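You operate a simulated robot arm through the tools that you are given. There is no shell and no other tool. Be economical: measure what you need, move in short steps, check, and stop when the job is done.

You are at the controls of a simulated two-armed robot. One attempt, no reset.

Task
Pick up the slim cream box with one hand, pass it to the other hand and put it on the chest end of the daybed.

Only the result counts: the job must be done as asked and must still hold three seconds after the hand-in. Knocking over, shifting, dropping, spilling or breaking anything else fails it.

Robot
Two 7-joint arms with three-finger grippers on one trunk, on a base that drives. Base frame: it is fixed to the floor where the robot stands at the start and does not move with it; the origin is under the middle of the robot, x ahead of it, y to its left, z up; the surface under the hand at the start is at about z = 0.74. Lengths are in m, angles in rad, forces in N, time in s.
The left shoulder is at the start at [0.07, 0.146, 1.112], the right one opposite. With the tool pointing down near the work surface each hand reaches from about 0.26 to 0.68 m from the robot's upright axis, wherever it stands, measured 20 degrees to its own side. Places, roughly: chest end of the daybed [-2.3, -1.3, 0.5]. Payload 2.2 kg a hand.
The tool frame of a hand sits at the grasp point between the pads (the TCP): z along the fingers, y along the line on which they close. The tips reach 0.028 m beyond it. Largest opening 0.102 m; the body of the gripper starts 0.071 m behind the TCP.
Orientation is told as [roll, pitch, yaw] about the base's x, y, z axes, in that order, counted from this pose: with the fingers straight down and closing along the base's y, the tool's x points along the base's -x, its y along +y and its z along -z.

Tools
- The arms move only by the tool jog_arm. It takes "left_targets", "right_targets" or both (then of equal length, played together; a hand with none holds still); each is one flat list of numbers, 6 for each row, row after row: the shift along the tool's x, y, z in units of 50 mm (1.0 is 50 mm), then the turn, a rotation vector about the tool's x, y, z in units of 4 degrees (1.0 is 4 degrees). In form: [dx, dy, dz, wx, wy, wz, dx, dy, dz, wx, wy, wz, ...]. A call has 1 to 8 rows; each row shifts and turns the commanded pose from where the row before left it, along the tool's axes as they then stand. "left_jaw" and "right_jaw" are, for a hand that has rows, the opening, from 0 (shut) to 1 (fully open), set as the call begins (left out, the last holds). A call with a number of a shift or a turn outside -1 to 1 is refused whole. Each row takes 0.2 s and may step no farther than 0.05 m and 0.15 rad from the row before; otherwise, or with a gripper value out of range, the whole call is refused. Where a pose cannot be reached the arm comes as near as it can. A force on the tool above 40 N (or 10 N above the force at the start of the call, whichever is more), or a blocked arm, ends the call early, and 0.2 s more pass. The fingers move at their own pace and stop on an object; they squeeze with about 28 N. The grip force told is the motor's: it shows also when the fingers shut on nothing. Time passes only in rows, and 0.2 s behind the last, so rows that do not move let the fingers close. The reply holds the time, the measured pose of the TCP, the force on the tool along the base axes, the opening and the grip force, in the units named above and with some noise, with the torque about the TCP (base axes, N m) and any sound that the robot's microphone picked up, and new pictures: "pictures" is both (left out), scene, wrist or none (wrist: the cameras of the hands that moved).
- Cameras (640 x 400 px; columns grow to the right, rows downward): "scene" is now at [0.1305, -0.0216, 1.3479]; the picture's right is [-0.30, -0.96, 0.00], its down [-0.61, 0.19, -0.77] and it looks along [0.73, -0.23, -0.64] (base axes); focal length 252 px, centre (320, 200). "left" rides on the left gripper at [0.072, 0.038, -0.086] in its tool frame; the picture's right is [-0.46, 0.89, 0.00], its down [-0.60, -0.32, -0.73] and it looks along [-0.65, -0.34, 0.68] (tool axes); focal length 256 px, centre (320, 200). "right" rides on the right gripper at [0.069, 0.044, -0.086] in its tool frame; the picture's right is [-0.53, 0.85, 0.00], its down [-0.58, -0.36, -0.73] and it looks along [-0.62, -0.39, 0.68] (tool axes); focal length 256 px, centre (320, 200). There is no depth. A picture from a camera that has moved, and an enlarged one, comes with that camera's place and axes in the base frame and with its lens. The place of the scene camera against the robot may be out by one fixed shift of up to 0.018 m in any direction.
- slide_trunk(by): slides the trunk up (or, below 0, down) by that many m; the arms and the scene camera ride with it, the base frame stays. It gives what a move gives, with no picture.
- drive_base(legs): drives the robot by 1 to 6 legs, each [ahead, left, turn to the left] in m, m and rad, along the robot's own axes; the way and the turn of a leg run together, so that a leg with both is an arc; at most 1.5 m and 3.142 rad a leg. The arms and the cameras ride along, it lands a little off, and it stops where it bumps. It gives what a move gives, and a new picture of the scene camera.
- turn_head(pan, tilt): turns the head with the scene camera to pan (to the left, within 1.501 rad either way) and tilt (down, from -0.506 to 1.204), counted from straight ahead of the robot. It gives what a move gives, and a new picture of the scene camera.
- enlarge(camera, box): a new picture of the part [left, top, right, bottom] of that camera's present view, enlarged. It takes no simulated time.
- job_done(): hands the job in; it is judged then, once.

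Work in short steps. Places have to be worked out from the pictures, the camera data and where the tool is seen: move nearer, look again, correct. Check each grasp and each placing, and mend what went wrong. You have 120 turns and 260 pictures in all, those below and enlarged ones among them. Open the grippers and draw the arms clear of the work before you hand the job in, unless the task says otherwise; then end with one line.

The tools are called after ">>>" as name(argument=value, ...) on one line, values as JSON. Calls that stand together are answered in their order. jog_arm: Moves the arms, as the interface text tells. Its arguments: {"type":"object","properties":{"left_targets":{"type":"array"},"left_jaw":{"type":"number"},"right_targets":{"type":"array"},"right_jaw":{"type":"number"},"pictures":{"type":"string","enum":["both","scene","wrist","none"]}},"required":[]} The other tools are called the same way: slide_trunk (by) slides the trunk up or down; drive_base (legs) drives the base; turn_head (pan, tilt) turns the head that bears the scene camera; enlarge (camera, box) takes an enlarged picture of a part of a camera's view; job_done () hands the job in.

At the start:

```text
t: 0.0
left_ee_pos: [0.5641, 0.094, 1.0644]
left_ee_rot: [-0.001, 0.002, 0.001]
left_contact_force: [-0.8, -0.5, -0.2]
left_torque: [-0.05, 0.02, 0.02]
left_gripper_width: 0.1019
left_gripper_force: 0.0
right_ee_pos: [0.3493, -0.3246, 1.0542]
right_ee_rot: [-0.001, 0.0, -0.001]
right_contact_force: [1.1, 0.0, -0.2]
right_torque: [0.04, 0.01, 0.01]
right_gripper_width: 0.1022
right_gripper_force: 0.1
trunk travel left (down, up): [-0.65, 0.29]
robot x, y, heading: [-0.0009, 0.0025, 0.001]
head pan, tilt: [-0.3, 0.698]
```

scene: 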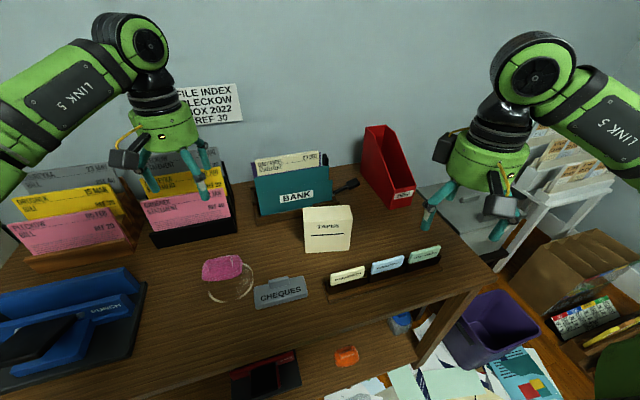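
right: 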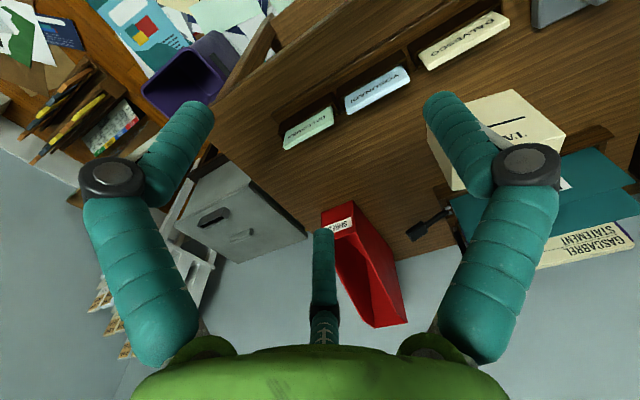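
left: 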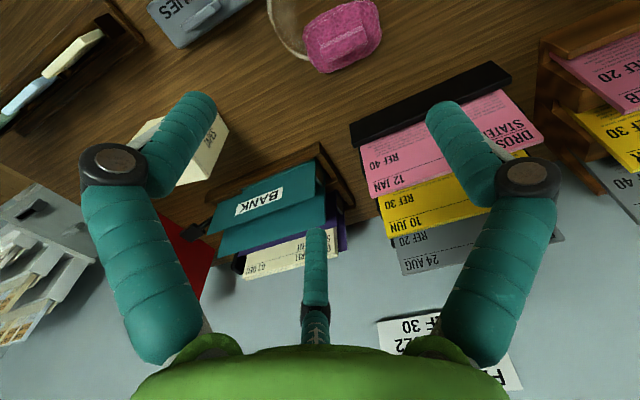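

I'll take a closer look at the cream box labelled "TAPES", which is the likely target.

>>> enlarge(camera="scene", box=[220, 140, 460, 310])

>>> enlarge(camera="right", box=[400, 60, 640, 280])

>>> enlarge(camera="left", box=[80, 60, 320, 280])

```text
2.35 times, centred on (340, 225) of scene
camera zoom: at [0.1305, -0.0216, 1.3479], right [-0.3, -0.96, 0.0], down [-0.61, 0.19, -0.77], along [0.73, -0.23, -0.64], focal length 593 px, centre (273, 141)
```

zoom: 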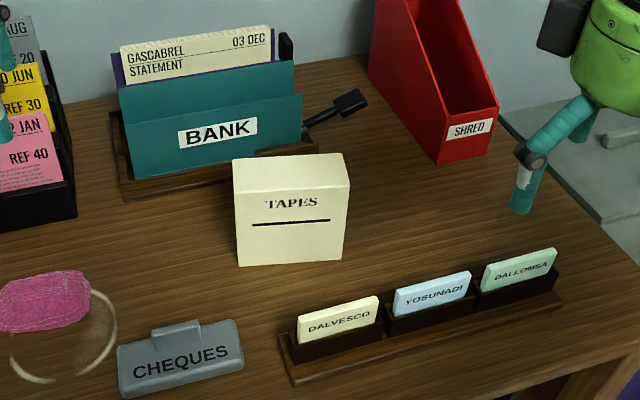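

```text
1.82 times, centred on (520, 170) of right
camera zoom: at [0.28, -0.2824, 1.1394], right [0.53, 0.85, 0.0], down [0.58, -0.36, 0.73], along [0.62, -0.39, -0.68], focal length 465 px, centre (-44, 254)
```

zoom: 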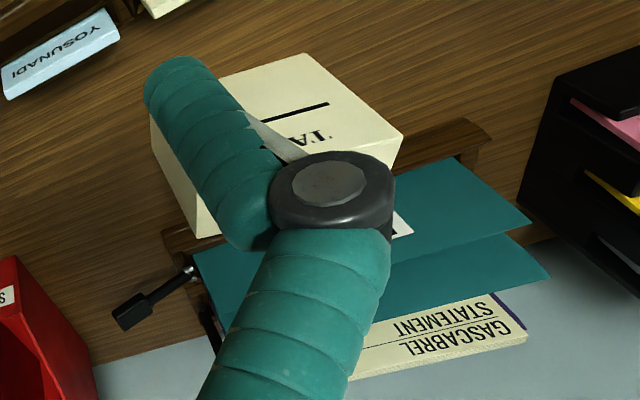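

```text
1.82 times, centred on (200, 170) of left
camera zoom: at [0.4914, 0.134, 1.1514], right [0.46, 0.89, 0.0], down [0.6, -0.32, 0.73], along [0.65, -0.34, -0.68], focal length 465 px, centre (538, 254)
```

zoom: 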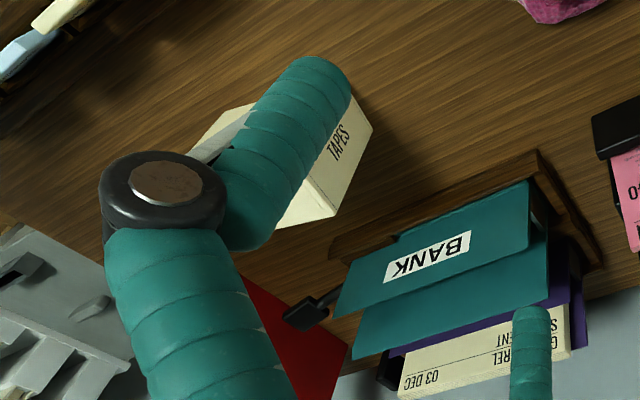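

The TAPES box is the target. I'll zoom in further to find its faces.

>>> enlarge(camera="scene", box=[290, 190, 370, 260])

>>> jog_arm(left_targets=[0, 1, 0, 0, 0, 0, 0, 1, 0, 0, 0, 0, 0, 1, 0, 0, 0, 0], right_targets=[0, -1, 0, 0, 0, 0, 0, -0.6, 0, 0, 0, 0, 0, 0, 0, 0, 0, 0])

```text
5.71 times, centred on (330, 225) of scene
camera zoom: at [0.1305, -0.0216, 1.3479], right [-0.3, -0.96, 0.0], down [-0.61, 0.19, -0.77], along [0.73, -0.23, -0.64], focal length 1440 px, centre (263, 57)
```

zoom: 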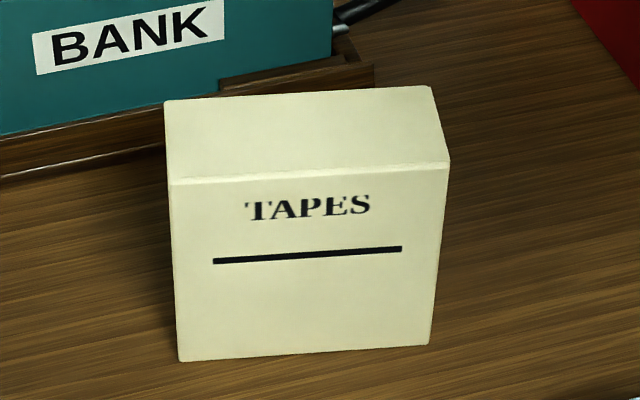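

```text
t: 0.8
left_ee_pos: [0.5626, 0.2471, 1.0634]
left_ee_rot: [-0.002, 0.001, 0.001]
left_contact_force: [0.1, 0.8, 0.0]
left_torque: [-0.05, -0.03, 0.04]
left_gripper_width: 0.1018
left_gripper_force: 0.1
right_ee_pos: [0.3482, -0.404, 1.0547]
right_ee_rot: [-0.003, 0.002, -0.001]
right_contact_force: [0.0, 0.5, -0.8]
right_torque: [-0.06, 0.0, -0.01]
right_gripper_width: 0.102
right_gripper_force: 0.1
trunk travel left (down, up): [-0.65, 0.29]
robot x, y, heading: [0.0004, 0.0016, 0.004]
head pan, tilt: [-0.3, 0.698]
camera scene: at [0.1304, -0.019, 1.348], right [-0.29, -0.96, 0.0], down [-0.61, 0.19, -0.77], along [0.73, -0.23, -0.64], focal length 252 px, centre (320, 200)
camera right: at [0.2793, -0.3617, 1.14], right [0.53, 0.85, 0.0], down [0.58, -0.36, 0.73], along [0.62, -0.39, -0.68], focal length 256 px, centre (320, 200)
camera left: at [0.4891, 0.2854, 1.1498], right [0.47, 0.89, 0.0], down [0.6, -0.32, 0.73], along [0.65, -0.34, -0.68], focal length 256 px, centre (320, 200)
```

scene: 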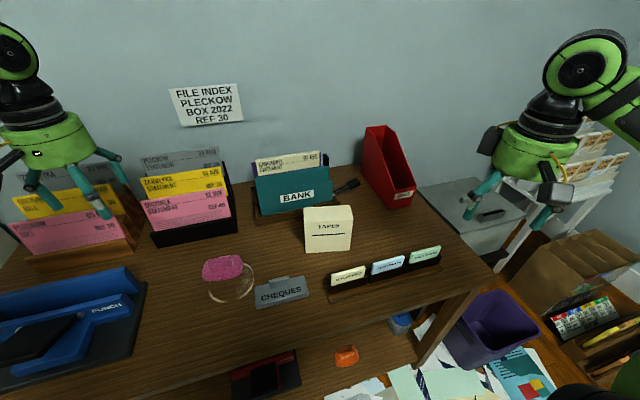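
right: 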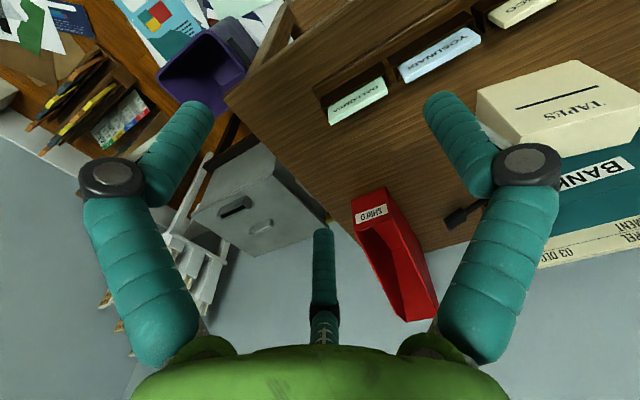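
left: 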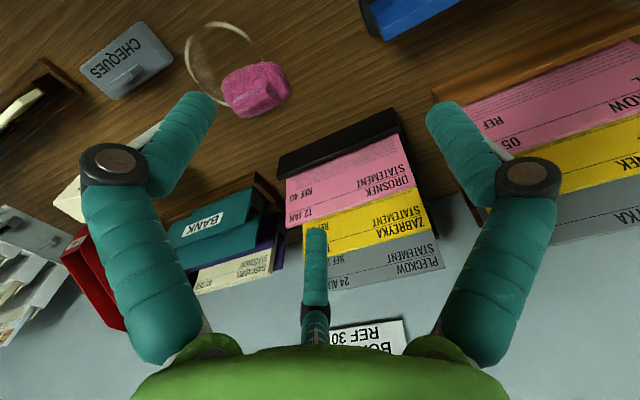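

Box estimate: centre about (0.613, -0.195), top z≈0.871, about 0.135 wide, 0.06 thick and 0.13 high, yawed about -0.24. I'll bring the right hand over it while yawing about +1.33, so the fingers close across the thickness.

>>> jog_arm(right_targets=[-0.662, 0.523, 0, 0, 0, -1, -0.697, 0.476, 0, 0, 0, -1, -0.729, 0.426, 0, 0, 0, -1, -0.757, 0.374, 0, 0, 0, -1, -0.781, 0.32, 0, 0, 0, -1, -0.801, 0.265, 0, 0, 0, -1, -0.818, 0.208, 0, 0, 0, -1, -0.83, 0.151, 0, 0, 0, -1], right_jaw=1, pictures="none")

>>> jog_arm(right_targets=[0, 0, 0, 0, 0, -1, 0, 0, 0, 0, 0, -1, 0, 0, 0, 0, 0, -1, 0, 0, 0, 0, 0, -1, 0, 0, 0, 0, 0, -1, 0, 0, 0, 0, 0, -1, 0, 0, 0, 0, 0, -1, 0, 0, 0, 0, 0, -1], pictures="none")

>>> jog_arm(right_targets=[0, 0, 0, 0, 0, -1, 0, 0, 0, 0, 0, -1, 0, 0, 0, 0, 0, -1, 0, 0, 0, 0, 0, 0])

```text
t: 2.6
left_ee_pos: [0.5607, 0.243, 1.0644]
left_ee_rot: [-0.001, 0.0, 0.0]
left_contact_force: [0.1, -0.1, -0.4]
left_torque: [0.03, -0.03, -0.02]
left_gripper_width: 0.1021
left_gripper_force: 0.1
right_ee_pos: [0.5627, -0.2375, 1.0541]
right_ee_rot: [0.0, 0.0, 0.453]
right_contact_force: [0.2, 0.3, -0.5]
right_torque: [0.01, -0.04, -0.01]
right_gripper_width: 0.1022
right_gripper_force: 0.1
right hand out of reach, approached as far as the arm can: row 7, 8
trunk travel left (down, up): [-0.65, 0.29]
robot x, y, heading: [-0.0013, 0.0005, 0.006]
head pan, tilt: [-0.3, 0.698]
```

```text
t: 4.4
left_ee_pos: [0.5613, 0.2439, 1.0644]
left_ee_rot: [0.001, -0.001, 0.001]
left_contact_force: [-0.7, -0.1, 0.2]
left_torque: [0.02, -0.01, 0.0]
left_gripper_width: 0.102
left_gripper_force: 0.1
right_ee_pos: [0.5178, -0.2198, 1.0541]
right_ee_rot: [-0.002, -0.002, 0.66]
right_contact_force: [-0.3, -1.0, -0.2]
right_torque: [0.02, -0.01, -0.02]
right_gripper_width: 0.1018
right_gripper_force: 0.1
right hand out of reach, approached as far as the arm can: row 1, 2, 3, 4, 5, 6, 7, 8
trunk travel left (down, up): [-0.65, 0.29]
robot x, y, heading: [0.0001, -0.0012, -0.002]
head pan, tilt: [-0.3, 0.698]
```

```text
t: 5.4
left_ee_pos: [0.563, 0.2436, 1.0633]
left_ee_rot: [-0.001, -0.001, 0.002]
left_contact_force: [-0.1, -0.1, 0.6]
left_torque: [-0.01, 0.02, -0.02]
left_gripper_width: 0.102
left_gripper_force: 0.0
right_ee_pos: [0.4761, -0.191, 1.0478]
right_ee_rot: [0.0, -0.001, 0.87]
right_contact_force: [0.4, -0.1, 0.8]
right_torque: [0.01, -0.01, 0.0]
right_gripper_width: 0.1018
right_gripper_force: 0.1
right hand out of reach, approached as far as the arm can: row 1, 2, 3
trunk travel left (down, up): [-0.65, 0.29]
robot x, y, heading: [0.002, -0.0003, -0.005]
head pan, tilt: [-0.3, 0.698]
camera scene: at [0.1306, -0.0217, 1.3479], right [-0.3, -0.96, 0.0], down [-0.61, 0.19, -0.77], along [0.73, -0.23, -0.64], focal length 252 px, centre (320, 200)
camera right: at [0.3983, -0.2163, 1.1342], right [-0.3, 0.95, 0.0], down [0.65, 0.21, 0.73], along [0.7, 0.22, -0.68], focal length 256 px, centre (320, 200)
```

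scene: 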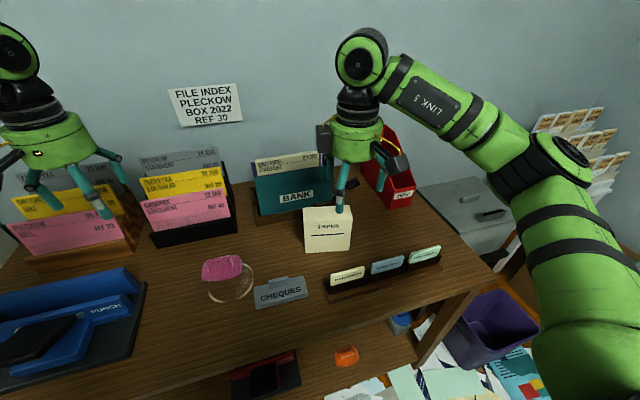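
right: 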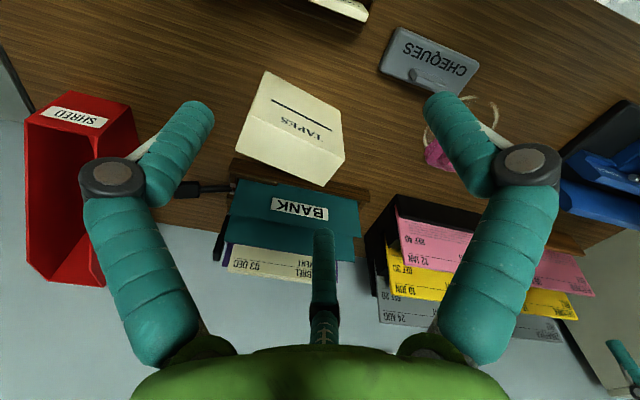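

The right hand stops short because it is too high to reach that far. I'll lower it toward z≈0.93 and check how the command follows.

>>> jog_arm(right_targets=[0, 0, 1, 0, 0, 0, 0, 0, 1, 0, 0, 0, 0, 0, 0, 0, 0, 0], pictures="wrist")

```text
t: 6.2
left_ee_pos: [0.5622, 0.2441, 1.0649]
left_ee_rot: [0.0, 0.0, 0.0]
left_contact_force: [-0.2, 0.4, -0.4]
left_torque: [0.01, -0.03, -0.02]
left_gripper_width: 0.1019
left_gripper_force: 0.0
right_ee_pos: [0.4762, -0.1895, 0.9495]
right_ee_rot: [0.0, 0.0, 0.873]
right_contact_force: [0.0, -0.4, -0.1]
right_torque: [0.02, -0.03, -0.01]
right_gripper_width: 0.102
right_gripper_force: 0.1
trunk travel left (down, up): [-0.65, 0.29]
robot x, y, heading: [0.0006, -0.001, 0.003]
head pan, tilt: [-0.3, 0.698]
camera right: at [0.3978, -0.2152, 1.0362], right [-0.3, 0.95, 0.0], down [0.65, 0.21, 0.73], along [0.7, 0.22, -0.68], focal length 256 px, centre (320, 200)
```

right: 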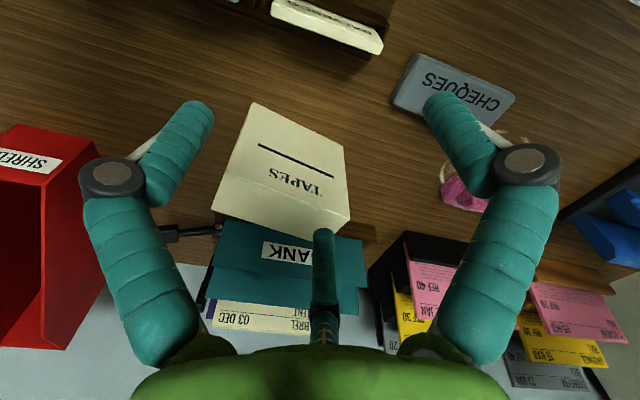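

The command restarts from where the arm actually stopped. I'll turn the remaining ≈0.46 rad of yaw in place at this lower height.

>>> jog_arm(right_targets=[0, 0, 0, 0, 0, -1, 0, 0, 0, 0, 0, -1, 0, 0, 0, 0, 0, -1, 0, 0, 0, 0, 0, -1, 0, 0, 0, 0, 0, -1, 0, 0, 0, 0, 0, -1, 0, 0, 0, 0, 0, -0.6, 0, 0, 0, 0, 0, 0], pictures="wrist")

```text
t: 8.0
left_ee_pos: [0.5625, 0.2423, 1.0641]
left_ee_rot: [0.0, 0.0, -0.001]
left_contact_force: [-0.4, -0.1, 0.0]
left_torque: [-0.02, -0.02, 0.0]
left_gripper_width: 0.1019
left_gripper_force: 0.1
right_ee_pos: [0.4764, -0.1896, 0.9504]
right_ee_rot: [0.001, 0.001, 0.87]
right_contact_force: [-0.4, 0.1, 0.4]
right_torque: [0.01, -0.01, -0.03]
right_gripper_width: 0.1019
right_gripper_force: 0.0
right hand out of reach, approached as far as the arm can: row 1, 2, 3, 4, 5, 6
trunk travel left (down, up): [-0.65, 0.29]
robot x, y, heading: [0.0044, -0.0003, 0.003]
head pan, tilt: [-0.3, 0.698]
camera right: at [0.3982, -0.2156, 1.0366], right [-0.3, 0.95, 0.0], down [0.65, 0.21, 0.73], along [0.7, 0.22, -0.68], focal length 256 px, centre (320, 200)
```

right: 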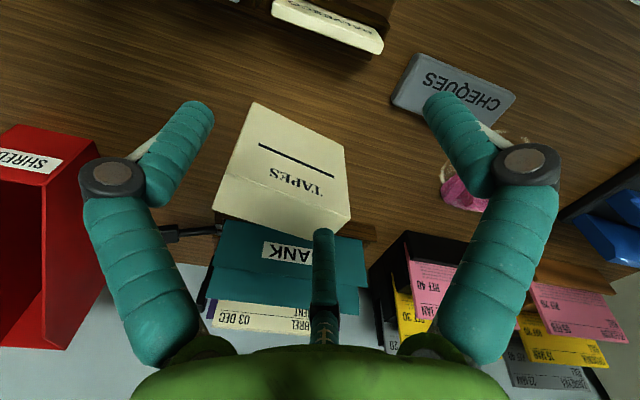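

The wrist stops at yaw≈0.87 in this direction. The grip is symmetric, so I'll try the equivalent yaw on the other side (about -1.80), turning in place.

>>> jog_arm(right_targets=[0, 0, 0, 0, 0, 1, 0, 0, 0, 0, 0, 1, 0, 0, 0, 0, 0, 1, 0, 0, 0, 0, 0, 1, 0, 0, 0, 0, 0, 1, 0, 0, 0, 0, 0, 1, 0, 0, 0, 0, 0, 1, 0, 0, 0, 0, 0, 1], pictures="none")

>>> jog_arm(right_targets=[0, 0, 0, 0, 0, 1, 0, 0, 0, 0, 0, 1, 0, 0, 0, 0, 0, 1, 0, 0, 0, 0, 0, 1, 0, 0, 0, 0, 0, 1, 0, 0, 0, 0, 0, 1, 0, 0, 0, 0, 0, 1, 0, 0, 0, 0, 0, 1], pictures="none")

>>> jog_arm(right_targets=[0, 0, 0, 0, 0, 1, 0, 0, 0, 0, 0, 1, 0, 0, 0, 0, 0, 1, 0, 0, 0, 0, 0, 1, 0, 0, 0, 0, 0, 1, 0, 0, 0, 0, 0, 1, 0, 0, 0, 0, 0, 1, 0, 0, 0, 0, 0, 1], pictures="none")

>>> jog_arm(right_targets=[0, 0, 0, 0, 0, 1, 0, 0, 0, 0, 0, 1, 0, 0, 0, 0, 0, 1, 0, 0, 0, 0, 0, 1, 0, 0, 0, 0, 0, 1, 0, 0, 0, 0, 0, 1, 0, 0, 0, 0, 0, 1, 0, 0, 0, 0, 0, 1], pictures="none")

>>> jog_arm(right_targets=[0, 0, 0, 0, 0, 1, 0, 0, 0, 0, 0, 1, 0, 0, 0, 0, 0, 1, 0, 0, 0, 0, 0, 1, 0, 0, 0, 0, 0, 1, 0, 0, 0, 0, 0, 1, 0, 0, 0, 0, 0, 0.3, 0, 0, 0, 0, 0, 0])

```text
t: 9.8
left_ee_pos: [0.5625, 0.2423, 1.0642]
left_ee_rot: [0.0, 0.001, 0.0]
left_contact_force: [-0.2, -0.6, 0.2]
left_torque: [-0.04, -0.02, 0.02]
left_gripper_width: 0.102
left_gripper_force: 0.0
right_ee_pos: [0.4768, -0.1903, 0.9484]
right_ee_rot: [-0.002, 0.0, 0.354]
right_contact_force: [0.0, -0.9, 0.5]
right_torque: [-0.04, 0.02, 0.01]
right_gripper_width: 0.1018
right_gripper_force: 0.0
trunk travel left (down, up): [-0.65, 0.29]
robot x, y, heading: [0.0008, 0.001, 0.002]
head pan, tilt: [-0.3, 0.698]
```

```text
t: 11.6
left_ee_pos: [0.5622, 0.2432, 1.0631]
left_ee_rot: [0.0, -0.001, -0.002]
left_contact_force: [0.0, 0.1, -0.2]
left_torque: [-0.02, -0.01, 0.0]
left_gripper_width: 0.1019
left_gripper_force: 0.0
right_ee_pos: [0.4755, -0.1913, 0.9484]
right_ee_rot: [0.001, 0.0, -0.205]
right_contact_force: [0.8, 0.5, 0.2]
right_torque: [0.02, -0.01, 0.03]
right_gripper_width: 0.1021
right_gripper_force: 0.0
trunk travel left (down, up): [-0.65, 0.29]
robot x, y, heading: [-0.0006, 0.0006, 0.004]
head pan, tilt: [-0.3, 0.698]
```

```text
t: 13.4
left_ee_pos: [0.5622, 0.2433, 1.0642]
left_ee_rot: [-0.001, 0.001, 0.0]
left_contact_force: [0.2, 0.0, -0.6]
left_torque: [-0.03, -0.02, 0.0]
left_gripper_width: 0.1021
left_gripper_force: 0.0
right_ee_pos: [0.4762, -0.1912, 0.9479]
right_ee_rot: [0.0, -0.001, -0.765]
right_contact_force: [0.0, -0.5, -0.1]
right_torque: [0.02, -0.02, -0.01]
right_gripper_width: 0.1022
right_gripper_force: 0.0
trunk travel left (down, up): [-0.65, 0.29]
robot x, y, heading: [-0.0001, -0.0026, -0.003]
head pan, tilt: [-0.3, 0.698]
```

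```text
t: 15.2
left_ee_pos: [0.5627, 0.2428, 1.0637]
left_ee_rot: [0.0, 0.001, 0.0]
left_contact_force: [-0.9, 0.6, 0.6]
left_torque: [0.01, -0.04, -0.01]
left_gripper_width: 0.1021
left_gripper_force: 0.1
right_ee_pos: [0.4764, -0.1913, 0.9488]
right_ee_rot: [0.0, 0.0, -1.321]
right_contact_force: [-0.9, 0.8, -0.6]
right_torque: [0.01, 0.03, 0.01]
right_gripper_width: 0.1018
right_gripper_force: 0.1
trunk travel left (down, up): [-0.65, 0.29]
robot x, y, heading: [-0.002, -0.0007, 0.003]
head pan, tilt: [-0.3, 0.698]
```

```text
t: 17.0
left_ee_pos: [0.5628, 0.243, 1.0635]
left_ee_rot: [0.0, 0.0, 0.0]
left_contact_force: [0.1, -0.8, 0.7]
left_torque: [0.0, 0.0, 0.02]
left_gripper_width: 0.1019
left_gripper_force: 0.1
right_ee_pos: [0.4761, -0.1908, 0.9478]
right_ee_rot: [0.0, 0.001, -1.761]
right_contact_force: [0.8, 0.1, -0.6]
right_torque: [0.0, 0.02, 0.02]
right_gripper_width: 0.1019
right_gripper_force: 0.0
trunk travel left (down, up): [-0.65, 0.29]
robot x, y, heading: [-0.0025, 0.0012, 0.006]
head pan, tilt: [-0.3, 0.698]
camera scene: at [0.1305, -0.0216, 1.3479], right [-0.3, -0.96, 0.0], down [-0.61, 0.19, -0.77], along [0.73, -0.23, -0.64], focal length 252 px, centre (320, 200)
camera right: at [0.5324, -0.1325, 1.034], right [0.73, -0.68, 0.0], down [-0.47, -0.5, 0.73], along [-0.5, -0.53, -0.68], focal length 256 px, centre (320, 200)
```

scene: 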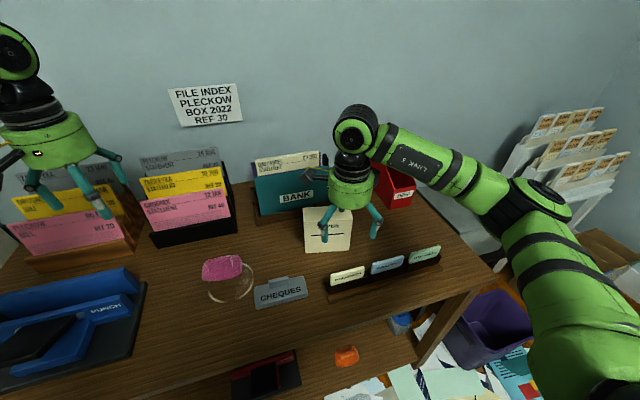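
right: 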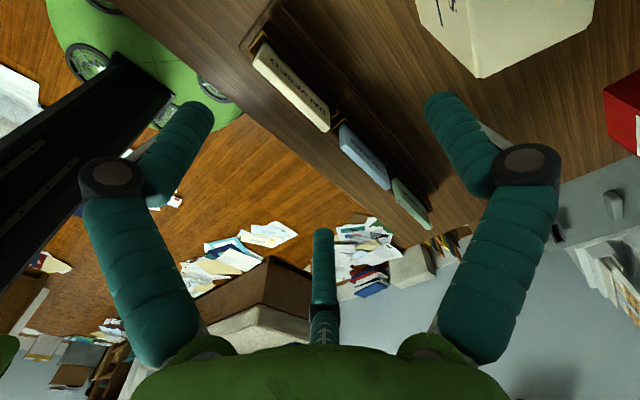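

Yaw -1.76 was reached. I'll move over the box at this height (about +0.12 in x) and look straight down.

>>> jog_arm(right_targets=[0.127, 0.8, -0.2, 0, 0, 0, 0.127, 0.8, 0, 0, 0, 0.2, 0.127, 0.8, 0, 0, 0, 0.3, 0, 0, 0, 0, 0, 0])

```text
t: 18.0
left_ee_pos: [0.5625, 0.2422, 1.0641]
left_ee_rot: [0.001, 0.0, 0.002]
left_contact_force: [-0.3, 0.0, 0.1]
left_torque: [0.0, -0.02, 0.0]
left_gripper_width: 0.1023
left_gripper_force: 0.1
right_ee_pos: [0.6007, -0.1936, 0.96]
right_ee_rot: [0.001, 0.001, -1.794]
right_contact_force: [0.2, 0.3, -0.2]
right_torque: [0.0, 0.03, -0.01]
right_gripper_width: 0.1021
right_gripper_force: 0.1
trunk travel left (down, up): [-0.65, 0.29]
robot x, y, heading: [-0.0025, 0.0008, 0.001]
head pan, tilt: [-0.3, 0.698]
camera scene: at [0.1299, -0.0221, 1.348], right [-0.3, -0.96, 0.0], down [-0.61, 0.19, -0.77], along [0.73, -0.23, -0.64], focal length 252 px, centre (320, 200)
camera right: at [0.6579, -0.1376, 1.0447], right [0.71, -0.71, 0.0], down [-0.48, -0.48, 0.73], along [-0.52, -0.52, -0.68], focal length 256 px, centre (320, 200)
```

scene: 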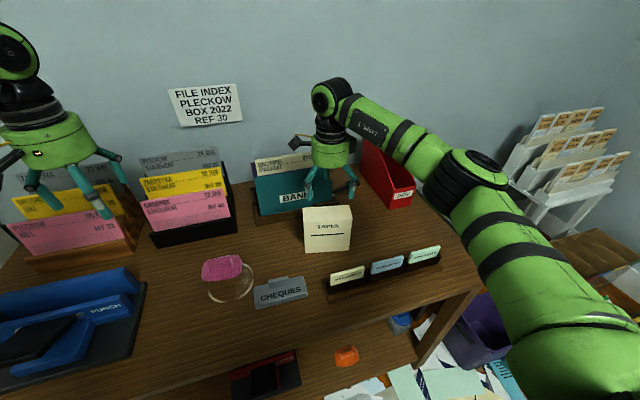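
right: 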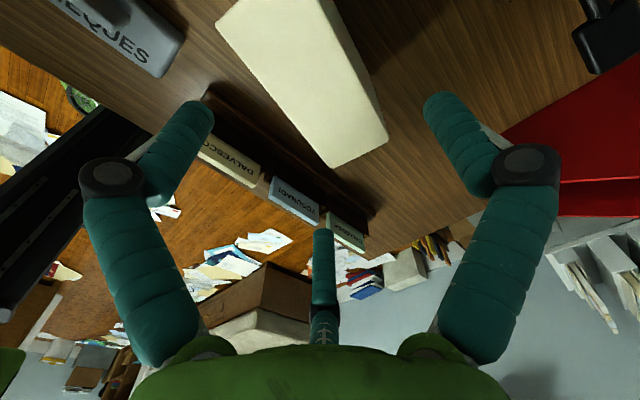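

From the wrist picture the top-face centre is about (0.601, -0.190), right under the hand, with the yaw matching. I'll go down to z≈0.85 with the jaws open.

>>> jog_arm(right_targets=[0.05, 0, 0.6, 0, 0, 0, 0, 0, 0.6, 0, 0, 0, 0, 0, 0.5, 0, 0, 0, 0, 0, 0.5, 0, 0, 0, 0, 0, 0, 0, 0, 0])

```text
t: 18.9
left_ee_pos: [0.56, 0.242, 1.0653]
left_ee_rot: [-0.002, -0.003, 0.001]
left_contact_force: [0.3, -1.0, 0.2]
left_torque: [0.03, 0.04, -0.01]
left_gripper_width: 0.1019
left_gripper_force: 0.0
right_ee_pos: [0.6011, -0.1913, 0.8849]
right_ee_rot: [0.013, 0.005, -1.798]
right_contact_force: [-6.8, -0.8, 5.0]
right_torque: [0.08, -0.5, -0.04]
right_gripper_width: 0.102
right_gripper_force: 0.1
trunk travel left (down, up): [-0.65, 0.29]
robot x, y, heading: [-0.0001, -0.0012, -0.003]
head pan, tilt: [-0.3, 0.698]
stopped in row 4 (right hand): the force on the tool passed its limit at 53 N (the readings are from after the stop); the commanded pose is now the measured one
camera scene: at [0.1277, -0.0209, 1.3484], right [-0.3, -0.96, 0.0], down [-0.61, 0.19, -0.77], along [0.73, -0.23, -0.64], focal length 252 px, centre (320, 200)
camera right: at [0.6564, -0.1351, 0.9717], right [0.71, -0.71, 0.01], down [-0.49, -0.48, 0.72], along [-0.51, -0.51, -0.69], focal length 256 px, centre (320, 200)
```

scene: 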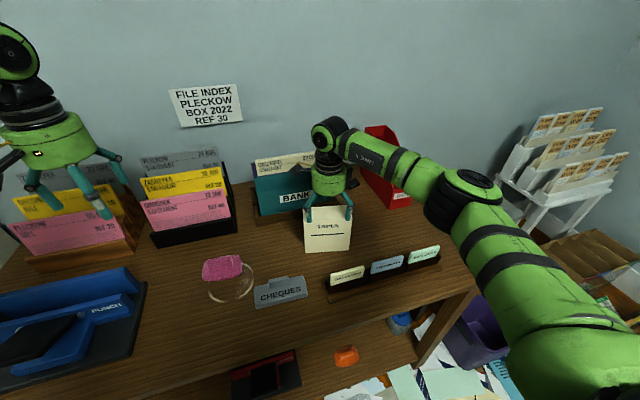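
right: 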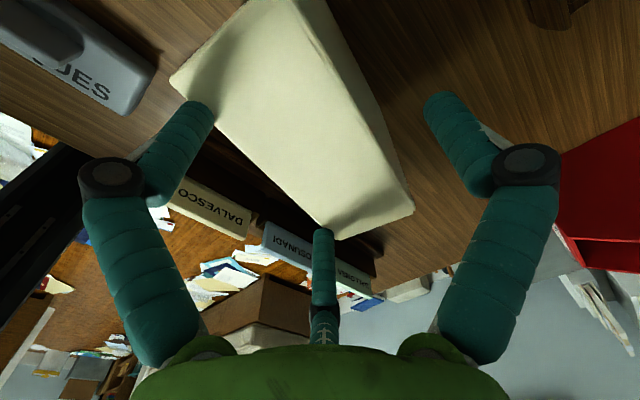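

The descent stopped on contact. I'll zoom in to see which finger touches before moving.

>>> enlarge(camera="right", box=[150, 0, 500, 250])

>>> enlarge(camera="scene", box=[280, 170, 380, 260])

```text
1.60 times, centred on (325, 125) of right
camera zoom: at [0.6564, -0.1351, 0.9717], right [0.71, -0.71, 0.01], down [-0.49, -0.48, 0.72], along [-0.51, -0.51, -0.69], focal length 410 px, centre (312, 320)
```

zoom: 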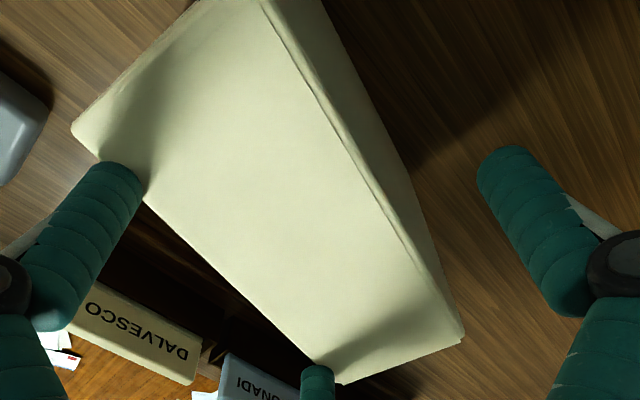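

```text
4.44 times, centred on (330, 215) of scene
camera zoom: at [0.1277, -0.0209, 1.3484], right [-0.3, -0.96, 0.0], down [-0.61, 0.19, -0.77], along [0.73, -0.23, -0.64], focal length 1120 px, centre (276, 133)
```

zoom: 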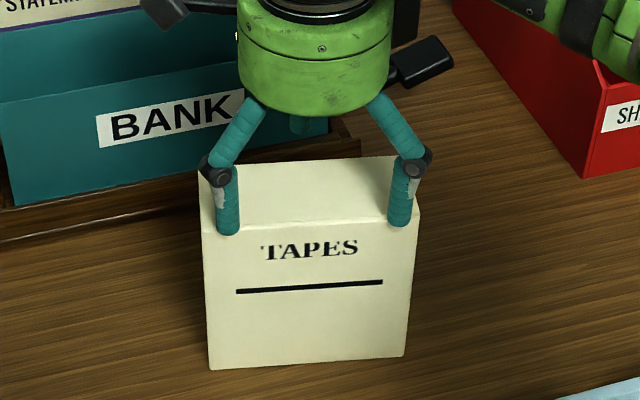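

Zoomed in, the skin shows one finger behind the box and two in front. The two front fingers sit closer to the grasp centre, about over the box's front top edge. I'll lift, shift about 12 mm toward the robot (tool -y) and go down again.

>>> jog_arm(right_targets=[0, 0, -0.6, 0, 0, 0, 0, -0.26, -0.2, 0, 0, 0, 0, 0, 0, 0, 0, 0])

```text
t: 19.7
left_ee_pos: [0.5623, 0.2426, 1.064]
left_ee_rot: [0.001, 0.001, 0.001]
left_contact_force: [0.3, 0.0, 0.6]
left_torque: [0.0, 0.02, 0.03]
left_gripper_width: 0.1021
left_gripper_force: 0.0
right_ee_pos: [0.5889, -0.1901, 0.9181]
right_ee_rot: [0.01, 0.003, -1.796]
right_contact_force: [-0.4, -0.1, -0.1]
right_torque: [-0.03, 0.02, -0.02]
right_gripper_width: 0.1021
right_gripper_force: 0.1
trunk travel left (down, up): [-0.65, 0.29]
robot x, y, heading: [0.0032, 0.0008, -0.003]
head pan, tilt: [-0.3, 0.698]
camera scene: at [0.1315, -0.0218, 1.3478], right [-0.3, -0.96, 0.0], down [-0.62, 0.19, -0.77], along [0.73, -0.23, -0.64], focal length 252 px, centre (320, 200)
camera right: at [0.6453, -0.1336, 1.0068], right [0.7, -0.71, 0.01], down [-0.49, -0.48, 0.72], along [-0.51, -0.51, -0.69], focal length 256 px, centre (320, 200)
```

scene: 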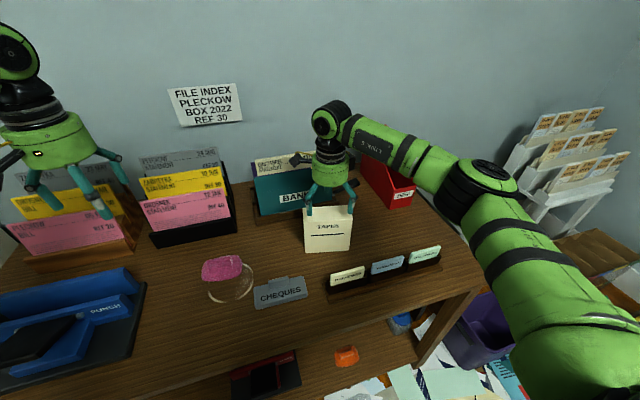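
right: 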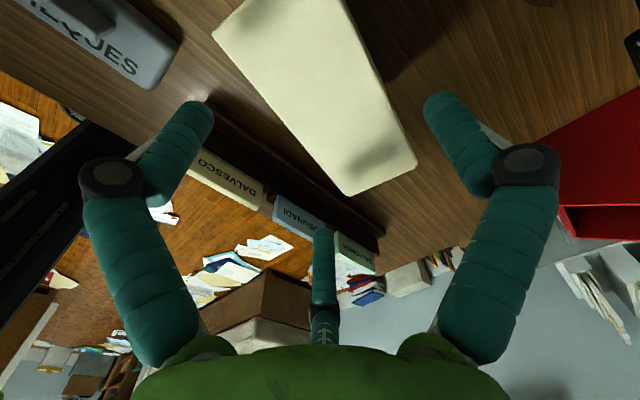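

The box hasn't moved, and all the fingers now clear its outline. I'll descend gently about 66 mm.

>>> jog_arm(right_targets=[0, 0, 0.35, 0, 0, 0, 0, 0, 0.35, 0, 0, 0, 0, 0, 0.3, 0, 0, 0, 0, 0, 0.3, 0, 0, 0, 0, 0, 0, 0, 0, 0])

```text
t: 20.9
left_ee_pos: [0.5613, 0.2425, 1.0636]
left_ee_rot: [-0.001, 0.001, 0.0]
left_contact_force: [0.2, -0.2, 0.4]
left_torque: [0.01, -0.01, 0.01]
left_gripper_width: 0.1021
left_gripper_force: 0.1
right_ee_pos: [0.5902, -0.1882, 0.8574]
right_ee_rot: [0.012, 0.005, -1.795]
right_contact_force: [-0.7, 0.0, -0.4]
right_torque: [0.0, 0.0, -0.02]
right_gripper_width: 0.1021
right_gripper_force: 0.1
trunk travel left (down, up): [-0.65, 0.29]
robot x, y, heading: [-0.0009, 0.0015, -0.004]
head pan, tilt: [-0.3, 0.698]
camera scene: at [0.1304, -0.0217, 1.348], right [-0.3, -0.96, 0.0], down [-0.61, 0.19, -0.77], along [0.73, -0.23, -0.64], focal length 252 px, centre (320, 200)
camera right: at [0.6458, -0.132, 0.9435], right [0.7, -0.71, 0.01], down [-0.49, -0.48, 0.72], along [-0.51, -0.51, -0.69], focal length 256 px, centre (320, 200)
```

scene: 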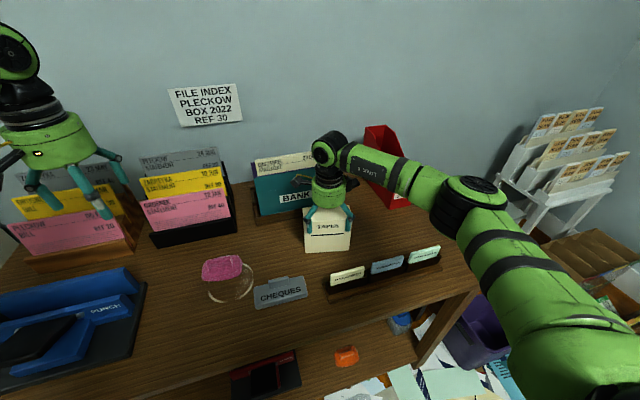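
right: 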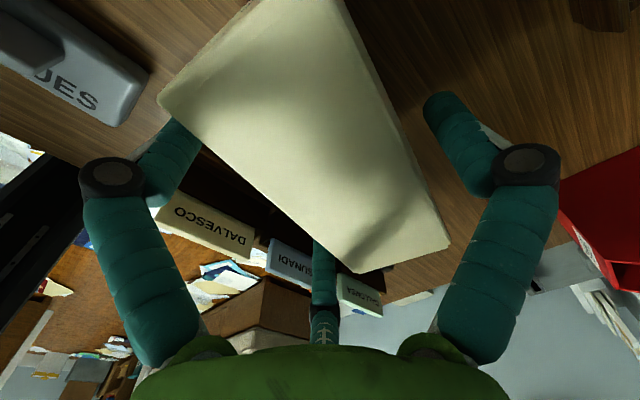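

The fingers straddle the box with no contact force. I'll close the right gripper.

>>> jog_arm(right_targets=[0, 0, 0, 0, 0, 0, 0, 0, 0, 0, 0, 0, 0, 0, 0, 0, 0, 0, 0, 0, 0, 0, 0, 0], right_jaw=0)

```text
t: 21.9
left_ee_pos: [0.5619, 0.2429, 1.0642]
left_ee_rot: [0.002, 0.0, 0.002]
left_contact_force: [-0.1, 0.2, 0.7]
left_torque: [0.01, -0.04, 0.0]
left_gripper_width: 0.1018
left_gripper_force: 0.2
right_ee_pos: [0.5892, -0.188, 0.8583]
right_ee_rot: [0.015, 0.006, -1.795]
right_contact_force: [3.2, -0.2, 6.8]
right_torque: [0.08, -0.05, 0.14]
right_gripper_width: 0.0812
right_gripper_force: 28.1
trunk travel left (down, up): [-0.65, 0.29]
robot x, y, heading: [-0.0034, 0.0019, -0.0]
head pan, tilt: [-0.3, 0.698]
camera scene: at [0.1301, -0.0214, 1.3481], right [-0.3, -0.96, 0.0], down [-0.61, 0.19, -0.77], along [0.73, -0.23, -0.64], focal length 252 px, centre (320, 200)
camera right: at [0.6459, -0.1317, 0.9448], right [0.71, -0.71, 0.01], down [-0.49, -0.48, 0.72], along [-0.51, -0.51, -0.69], focal length 256 px, centre (320, 200)
```

scene: 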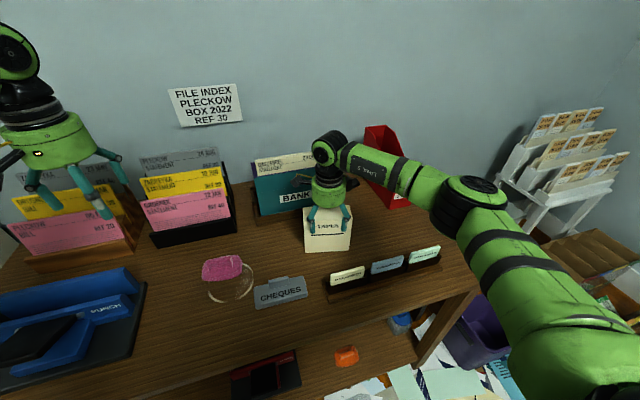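
right: 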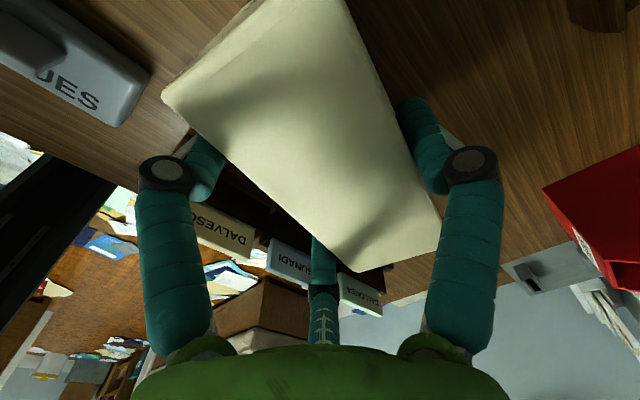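

Gripped at 28 N, with the fingers seated on the box. I'll lift 80 mm and check it holds.

>>> jog_arm(right_targets=[0, 0, -0.4, 0, 0, 0, 0, 0, -0.6, 0, 0, 0, 0, 0, -0.6, 0, 0, 0, 0, 0, 0, 0, 0, 0])

```text
t: 22.9
left_ee_pos: [0.5639, 0.2423, 1.0625]
left_ee_rot: [0.001, 0.001, 0.0]
left_contact_force: [0.2, 0.3, -0.7]
left_torque: [0.03, 0.0, -0.01]
left_gripper_width: 0.1023
left_gripper_force: 0.1
right_ee_pos: [0.5897, -0.1898, 0.9364]
right_ee_rot: [0.009, 0.004, -1.795]
right_contact_force: [-0.6, 0.4, -7.0]
right_torque: [0.0, 0.08, -0.03]
right_gripper_width: 0.081
right_gripper_force: 28.1
trunk travel left (down, up): [-0.65, 0.29]
robot x, y, heading: [-0.0025, -0.0004, 0.0]
head pan, tilt: [-0.3, 0.698]
camera scene: at [0.1323, -0.0224, 1.3477], right [-0.3, -0.96, 0.0], down [-0.62, 0.19, -0.76], along [0.73, -0.23, -0.64], focal length 252 px, centre (320, 200)
camera right: at [0.6468, -0.1331, 1.0219], right [0.71, -0.71, 0.01], down [-0.49, -0.48, 0.73], along [-0.51, -0.51, -0.69], focal length 256 px, centre (320, 200)
```

scene: 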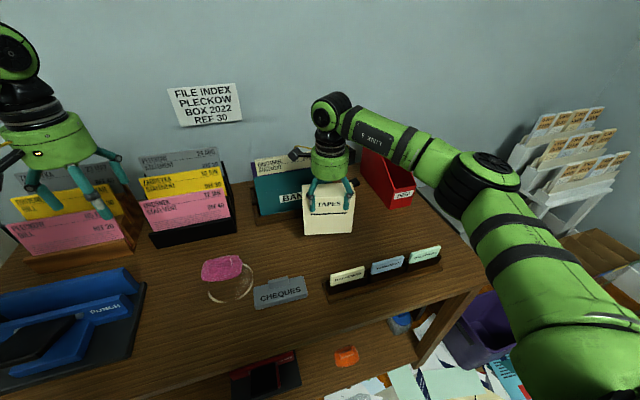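
right: 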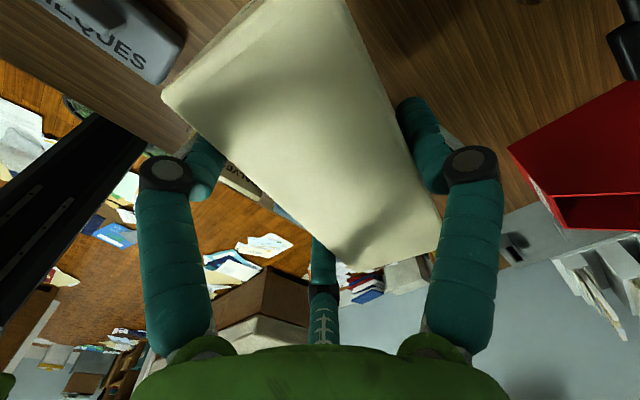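

Held at about 0.7 kg. For the pass, the right hand takes the box in front of the robot and the left comes in from the left with horizontal fingers. I'll retract the right and begin yawing the left.

>>> jog_arm(right_targets=[0, 0, -0.85, 0, 0, 0, 0, 0, -0.85, 0, 0, 0, 0.165, -0.86, 0, 0, 0, 0, 0.165, -0.86, 0, 0, 0, 0, 0.165, -0.86, 0, 0, 0, 0, 0.165, -0.86, 0, 0, 0, 0, 0, 0, 0, 0, 0, 0, 0, 0, 0, 0, 0, 0], left_targets=[0.8, 0.5, 0, 0, 0, 0, 0.8, 0.5, 0, 0, 0, 0, 0, 0, 0, 0, 0, -1, 0, 0, 0, 0, 0, -1, 0, 0, 0, 0, 0, -1, 0, 0, 0, 0, 0, -1, 0, 0, 0, 0, 0, -1, 0, 0, 0, 0, 0, -1], pictures="scene")

>>> jog_arm(left_targets=[0, 0, 0, 0, 0, -1, 0, 0, 0, 0, 0, -1, 0, 0, 0, 0, 0, -1, 0, 0, 0, 0, 0, -1, 0, 0, 0, 0, 0, -1, 0, 0, 0, 0, 0, -1, 0, 0, 0, 0, 0, -1, 0, 0, 0, 0, 0, -1], pictures="none")

>>> jog_arm(left_targets=[0, 0, 0, 0, 0, -1, 0, 0, 0, 0, 0, -1, 0, 0, 0, 0, 0, -1, 0, 0, 0, 0, 0, -1, 0, 0, 0, 0, 0, -1, 0, 0, 0, 0, 0, -0.3, 0, 0, 0, 0, 0, 0], pictures="none")

```text
t: 24.7
left_ee_pos: [0.4828, 0.292, 1.0632]
left_ee_rot: [0.0, 0.0, 0.42]
left_contact_force: [0.0, 0.4, 0.4]
left_torque: [0.01, 0.0, -0.02]
left_gripper_width: 0.1019
left_gripper_force: 0.0
right_ee_pos: [0.4285, -0.1193, 1.0196]
right_ee_rot: [0.012, 0.004, -1.797]
right_contact_force: [0.1, -0.1, -6.6]
right_torque: [0.02, 0.06, -0.01]
right_gripper_width: 0.0811
right_gripper_force: 27.9
trunk travel left (down, up): [-0.65, 0.29]
robot x, y, heading: [-0.0018, -0.0016, -0.002]
head pan, tilt: [-0.3, 0.698]
camera scene: at [0.1315, -0.0221, 1.3478], right [-0.3, -0.96, 0.0], down [-0.62, 0.19, -0.77], along [0.73, -0.23, -0.64], focal length 252 px, centre (320, 200)
```

scene: 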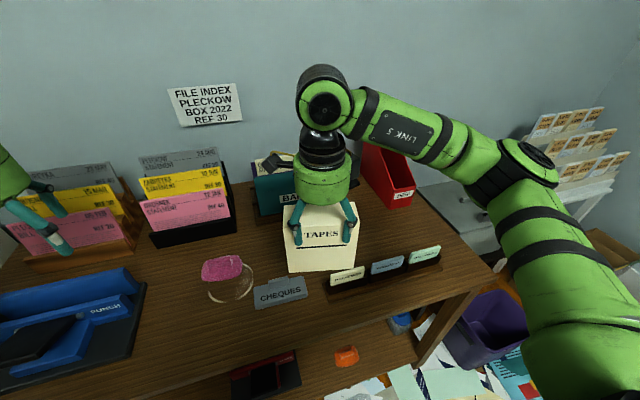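

```text
t: 26.5
left_ee_pos: [0.4836, 0.2934, 1.0627]
left_ee_rot: [0.001, 0.002, 0.977]
left_contact_force: [-0.7, 0.0, -0.3]
left_torque: [0.02, -0.02, 0.01]
left_gripper_width: 0.1018
left_gripper_force: 0.0
right_ee_pos: [0.4284, -0.1199, 1.0194]
right_ee_rot: [0.012, 0.005, -1.794]
right_contact_force: [-0.4, 0.1, -7.5]
right_torque: [0.0, 0.07, 0.02]
right_gripper_width: 0.0809
right_gripper_force: 28.0
trunk travel left (down, up): [-0.65, 0.29]
robot x, y, heading: [-0.0014, -0.0, -0.001]
head pan, tilt: [-0.3, 0.698]
```

```text
t: 28.1
left_ee_pos: [0.484, 0.2933, 1.0633]
left_ee_rot: [0.001, 0.0, 1.348]
left_contact_force: [0.6, -0.1, 0.1]
left_torque: [0.01, -0.03, 0.01]
left_gripper_width: 0.1018
left_gripper_force: 0.1
right_ee_pos: [0.4284, -0.1198, 1.0186]
right_ee_rot: [0.009, 0.003, -1.796]
right_contact_force: [0.3, 0.5, -7.1]
right_torque: [0.02, 0.1, 0.02]
right_gripper_width: 0.0811
right_gripper_force: 28.1
trunk travel left (down, up): [-0.65, 0.29]
robot x, y, heading: [-0.0025, 0.0004, -0.002]
head pan, tilt: [-0.3, 0.698]
```

The left is yawed 1.348. Now I'll tilt it about tool y so the fingers point to the right.

>>> jog_arm(left_targets=[0, 0, 0, 0, 1, 0, 0, 0, 0, 0, 1, 0, 0, 0, 0, 0, 1, 0, 0, 0, 0, 0, 1, 0, 0, 0, 0, 0, 1, 0, 0, 0, 0, 0, 1, 0, 0, 0, 0, 0, 1, 0, 0, 0, 0, 0, 1, 0], pictures="none")

>>> jog_arm(left_targets=[0, 0, 0, 0, 1, 0, 0, 0, 0, 0, 1, 0, 0, 0, 0, 0, 1, 0, 0, 0, 0, 0, 1, 0, 0, 0, 0, 0, 1, 0, 0, 0, 0, 0, 1, 0, 0, 0, 0, 0, 1, 0, 0, 0, 0, 0, 1, 0], pictures="scene")

```text
t: 29.9
left_ee_pos: [0.484, 0.2925, 1.0633]
left_ee_rot: [0.001, 0.562, 1.348]
left_contact_force: [0.7, -0.1, 0.8]
left_torque: [0.01, -0.02, -0.02]
left_gripper_width: 0.1021
left_gripper_force: 0.2
right_ee_pos: [0.4284, -0.1196, 1.019]
right_ee_rot: [0.011, 0.002, -1.796]
right_contact_force: [-0.2, 0.0, -7.1]
right_torque: [0.0, 0.12, 0.02]
right_gripper_width: 0.0811
right_gripper_force: 27.8
trunk travel left (down, up): [-0.65, 0.29]
robot x, y, heading: [-0.0004, 0.001, 0.002]
head pan, tilt: [-0.3, 0.698]
```

```text
t: 31.7
left_ee_pos: [0.4825, 0.2931, 1.0643]
left_ee_rot: [0.0, 1.118, 1.347]
left_contact_force: [0.4, 0.9, -0.8]
left_torque: [0.01, 0.03, 0.02]
left_gripper_width: 0.1021
left_gripper_force: 0.1
right_ee_pos: [0.4274, -0.12, 1.0189]
right_ee_rot: [0.011, 0.002, -1.796]
right_contact_force: [0.0, -0.8, -7.2]
right_torque: [0.01, 0.11, 0.01]
right_gripper_width: 0.081
right_gripper_force: 27.9
trunk travel left (down, up): [-0.65, 0.29]
robot x, y, heading: [0.0013, 0.0011, -0.002]
head pan, tilt: [-0.3, 0.698]
camera scene: at [0.1318, -0.0218, 1.3478], right [-0.3, -0.96, 0.0], down [-0.62, 0.19, -0.77], along [0.73, -0.23, -0.64], focal length 252 px, centre (320, 200)
```

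scene: 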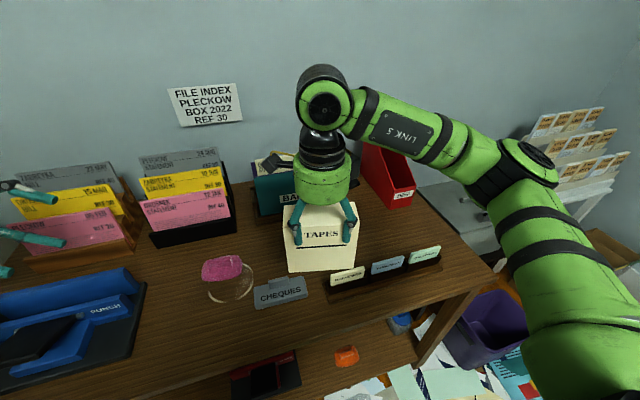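

It's reaching fine. I'll finish the tilt to horizontal, then turn the head to see both hands.

>>> jog_arm(left_targets=[0, 0, 0, 0, 1, 0, 0, 0, 0, 0, 1, 0, 0, 0, 0, 0, 1, 0, 0, 0, 0, 0, 1, 0, 0, 0, 0, 0, 1, 0, 0, 0, 0, 0, 1, 0, 0, 0, 0, 0, 0.3, 0, 0, 0, 0, 0, 0, 0], pictures="wrist")

>>> turn_head(pan=0.1, tilt=0.6)

```text
t: 33.5
left_ee_pos: [0.4842, 0.2928, 1.0648]
left_ee_rot: [0.081, 1.558, 1.427]
left_contact_force: [-0.8, 0.4, 1.0]
left_torque: [-0.02, 0.01, 0.0]
left_gripper_width: 0.1022
left_gripper_force: 0.0
right_ee_pos: [0.4272, -0.12, 1.0183]
right_ee_rot: [0.012, 0.002, -1.796]
right_contact_force: [0.3, -0.6, -7.7]
right_torque: [-0.06, 0.11, 0.02]
right_gripper_width: 0.0809
right_gripper_force: 28.0
trunk travel left (down, up): [-0.65, 0.29]
robot x, y, heading: [0.0012, -0.0013, 0.003]
head pan, tilt: [-0.3, 0.698]
camera left: at [0.4651, 0.3854, 1.1375], right [-0.86, 0.2, -0.46], down [0.47, 0.65, -0.59], along [0.18, -0.73, -0.66], focal length 256 px, centre (320, 200)
```

left: 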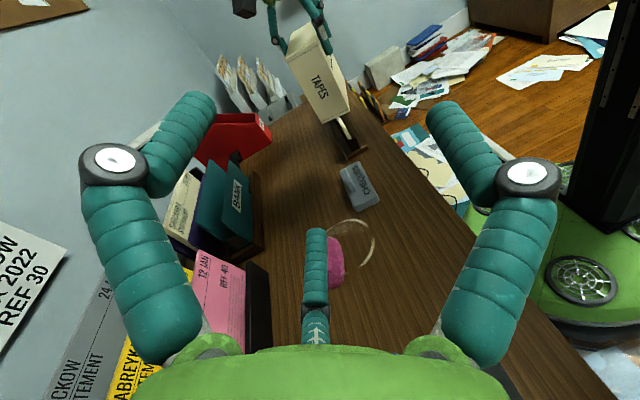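

```text
t: 34.3
left_ee_pos: [0.4845, 0.2918, 1.0643]
left_ee_rot: [0.081, 1.558, 1.427]
left_contact_force: [-0.2, -0.6, -0.7]
left_torque: [0.02, 0.01, -0.02]
left_gripper_width: 0.1021
left_gripper_force: 0.0
right_ee_pos: [0.4272, -0.1195, 1.0193]
right_ee_rot: [0.009, 0.004, -1.797]
right_contact_force: [0.3, 0.1, -7.1]
right_torque: [0.02, 0.11, -0.01]
right_gripper_width: 0.0813
right_gripper_force: 28.4
trunk travel left (down, up): [-0.65, 0.29]
robot x, y, heading: [-0.0002, -0.001, 0.001]
head pan, tilt: [0.099, 0.6]
camera scene: at [0.1383, 0.0117, 1.3563], right [0.1, -1.0, 0.0], down [-0.56, -0.06, -0.82], along [0.82, 0.08, -0.57], focal length 252 px, centre (320, 200)
```

scene: 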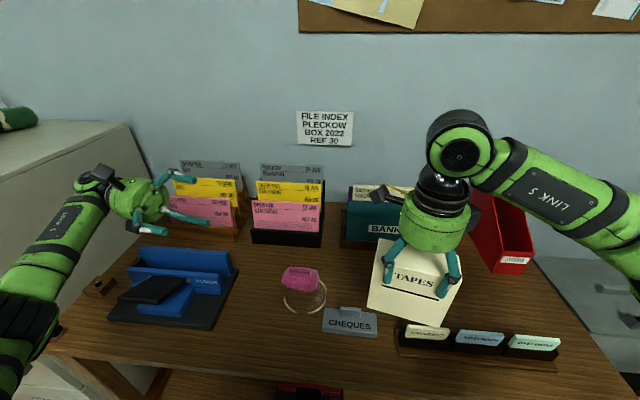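

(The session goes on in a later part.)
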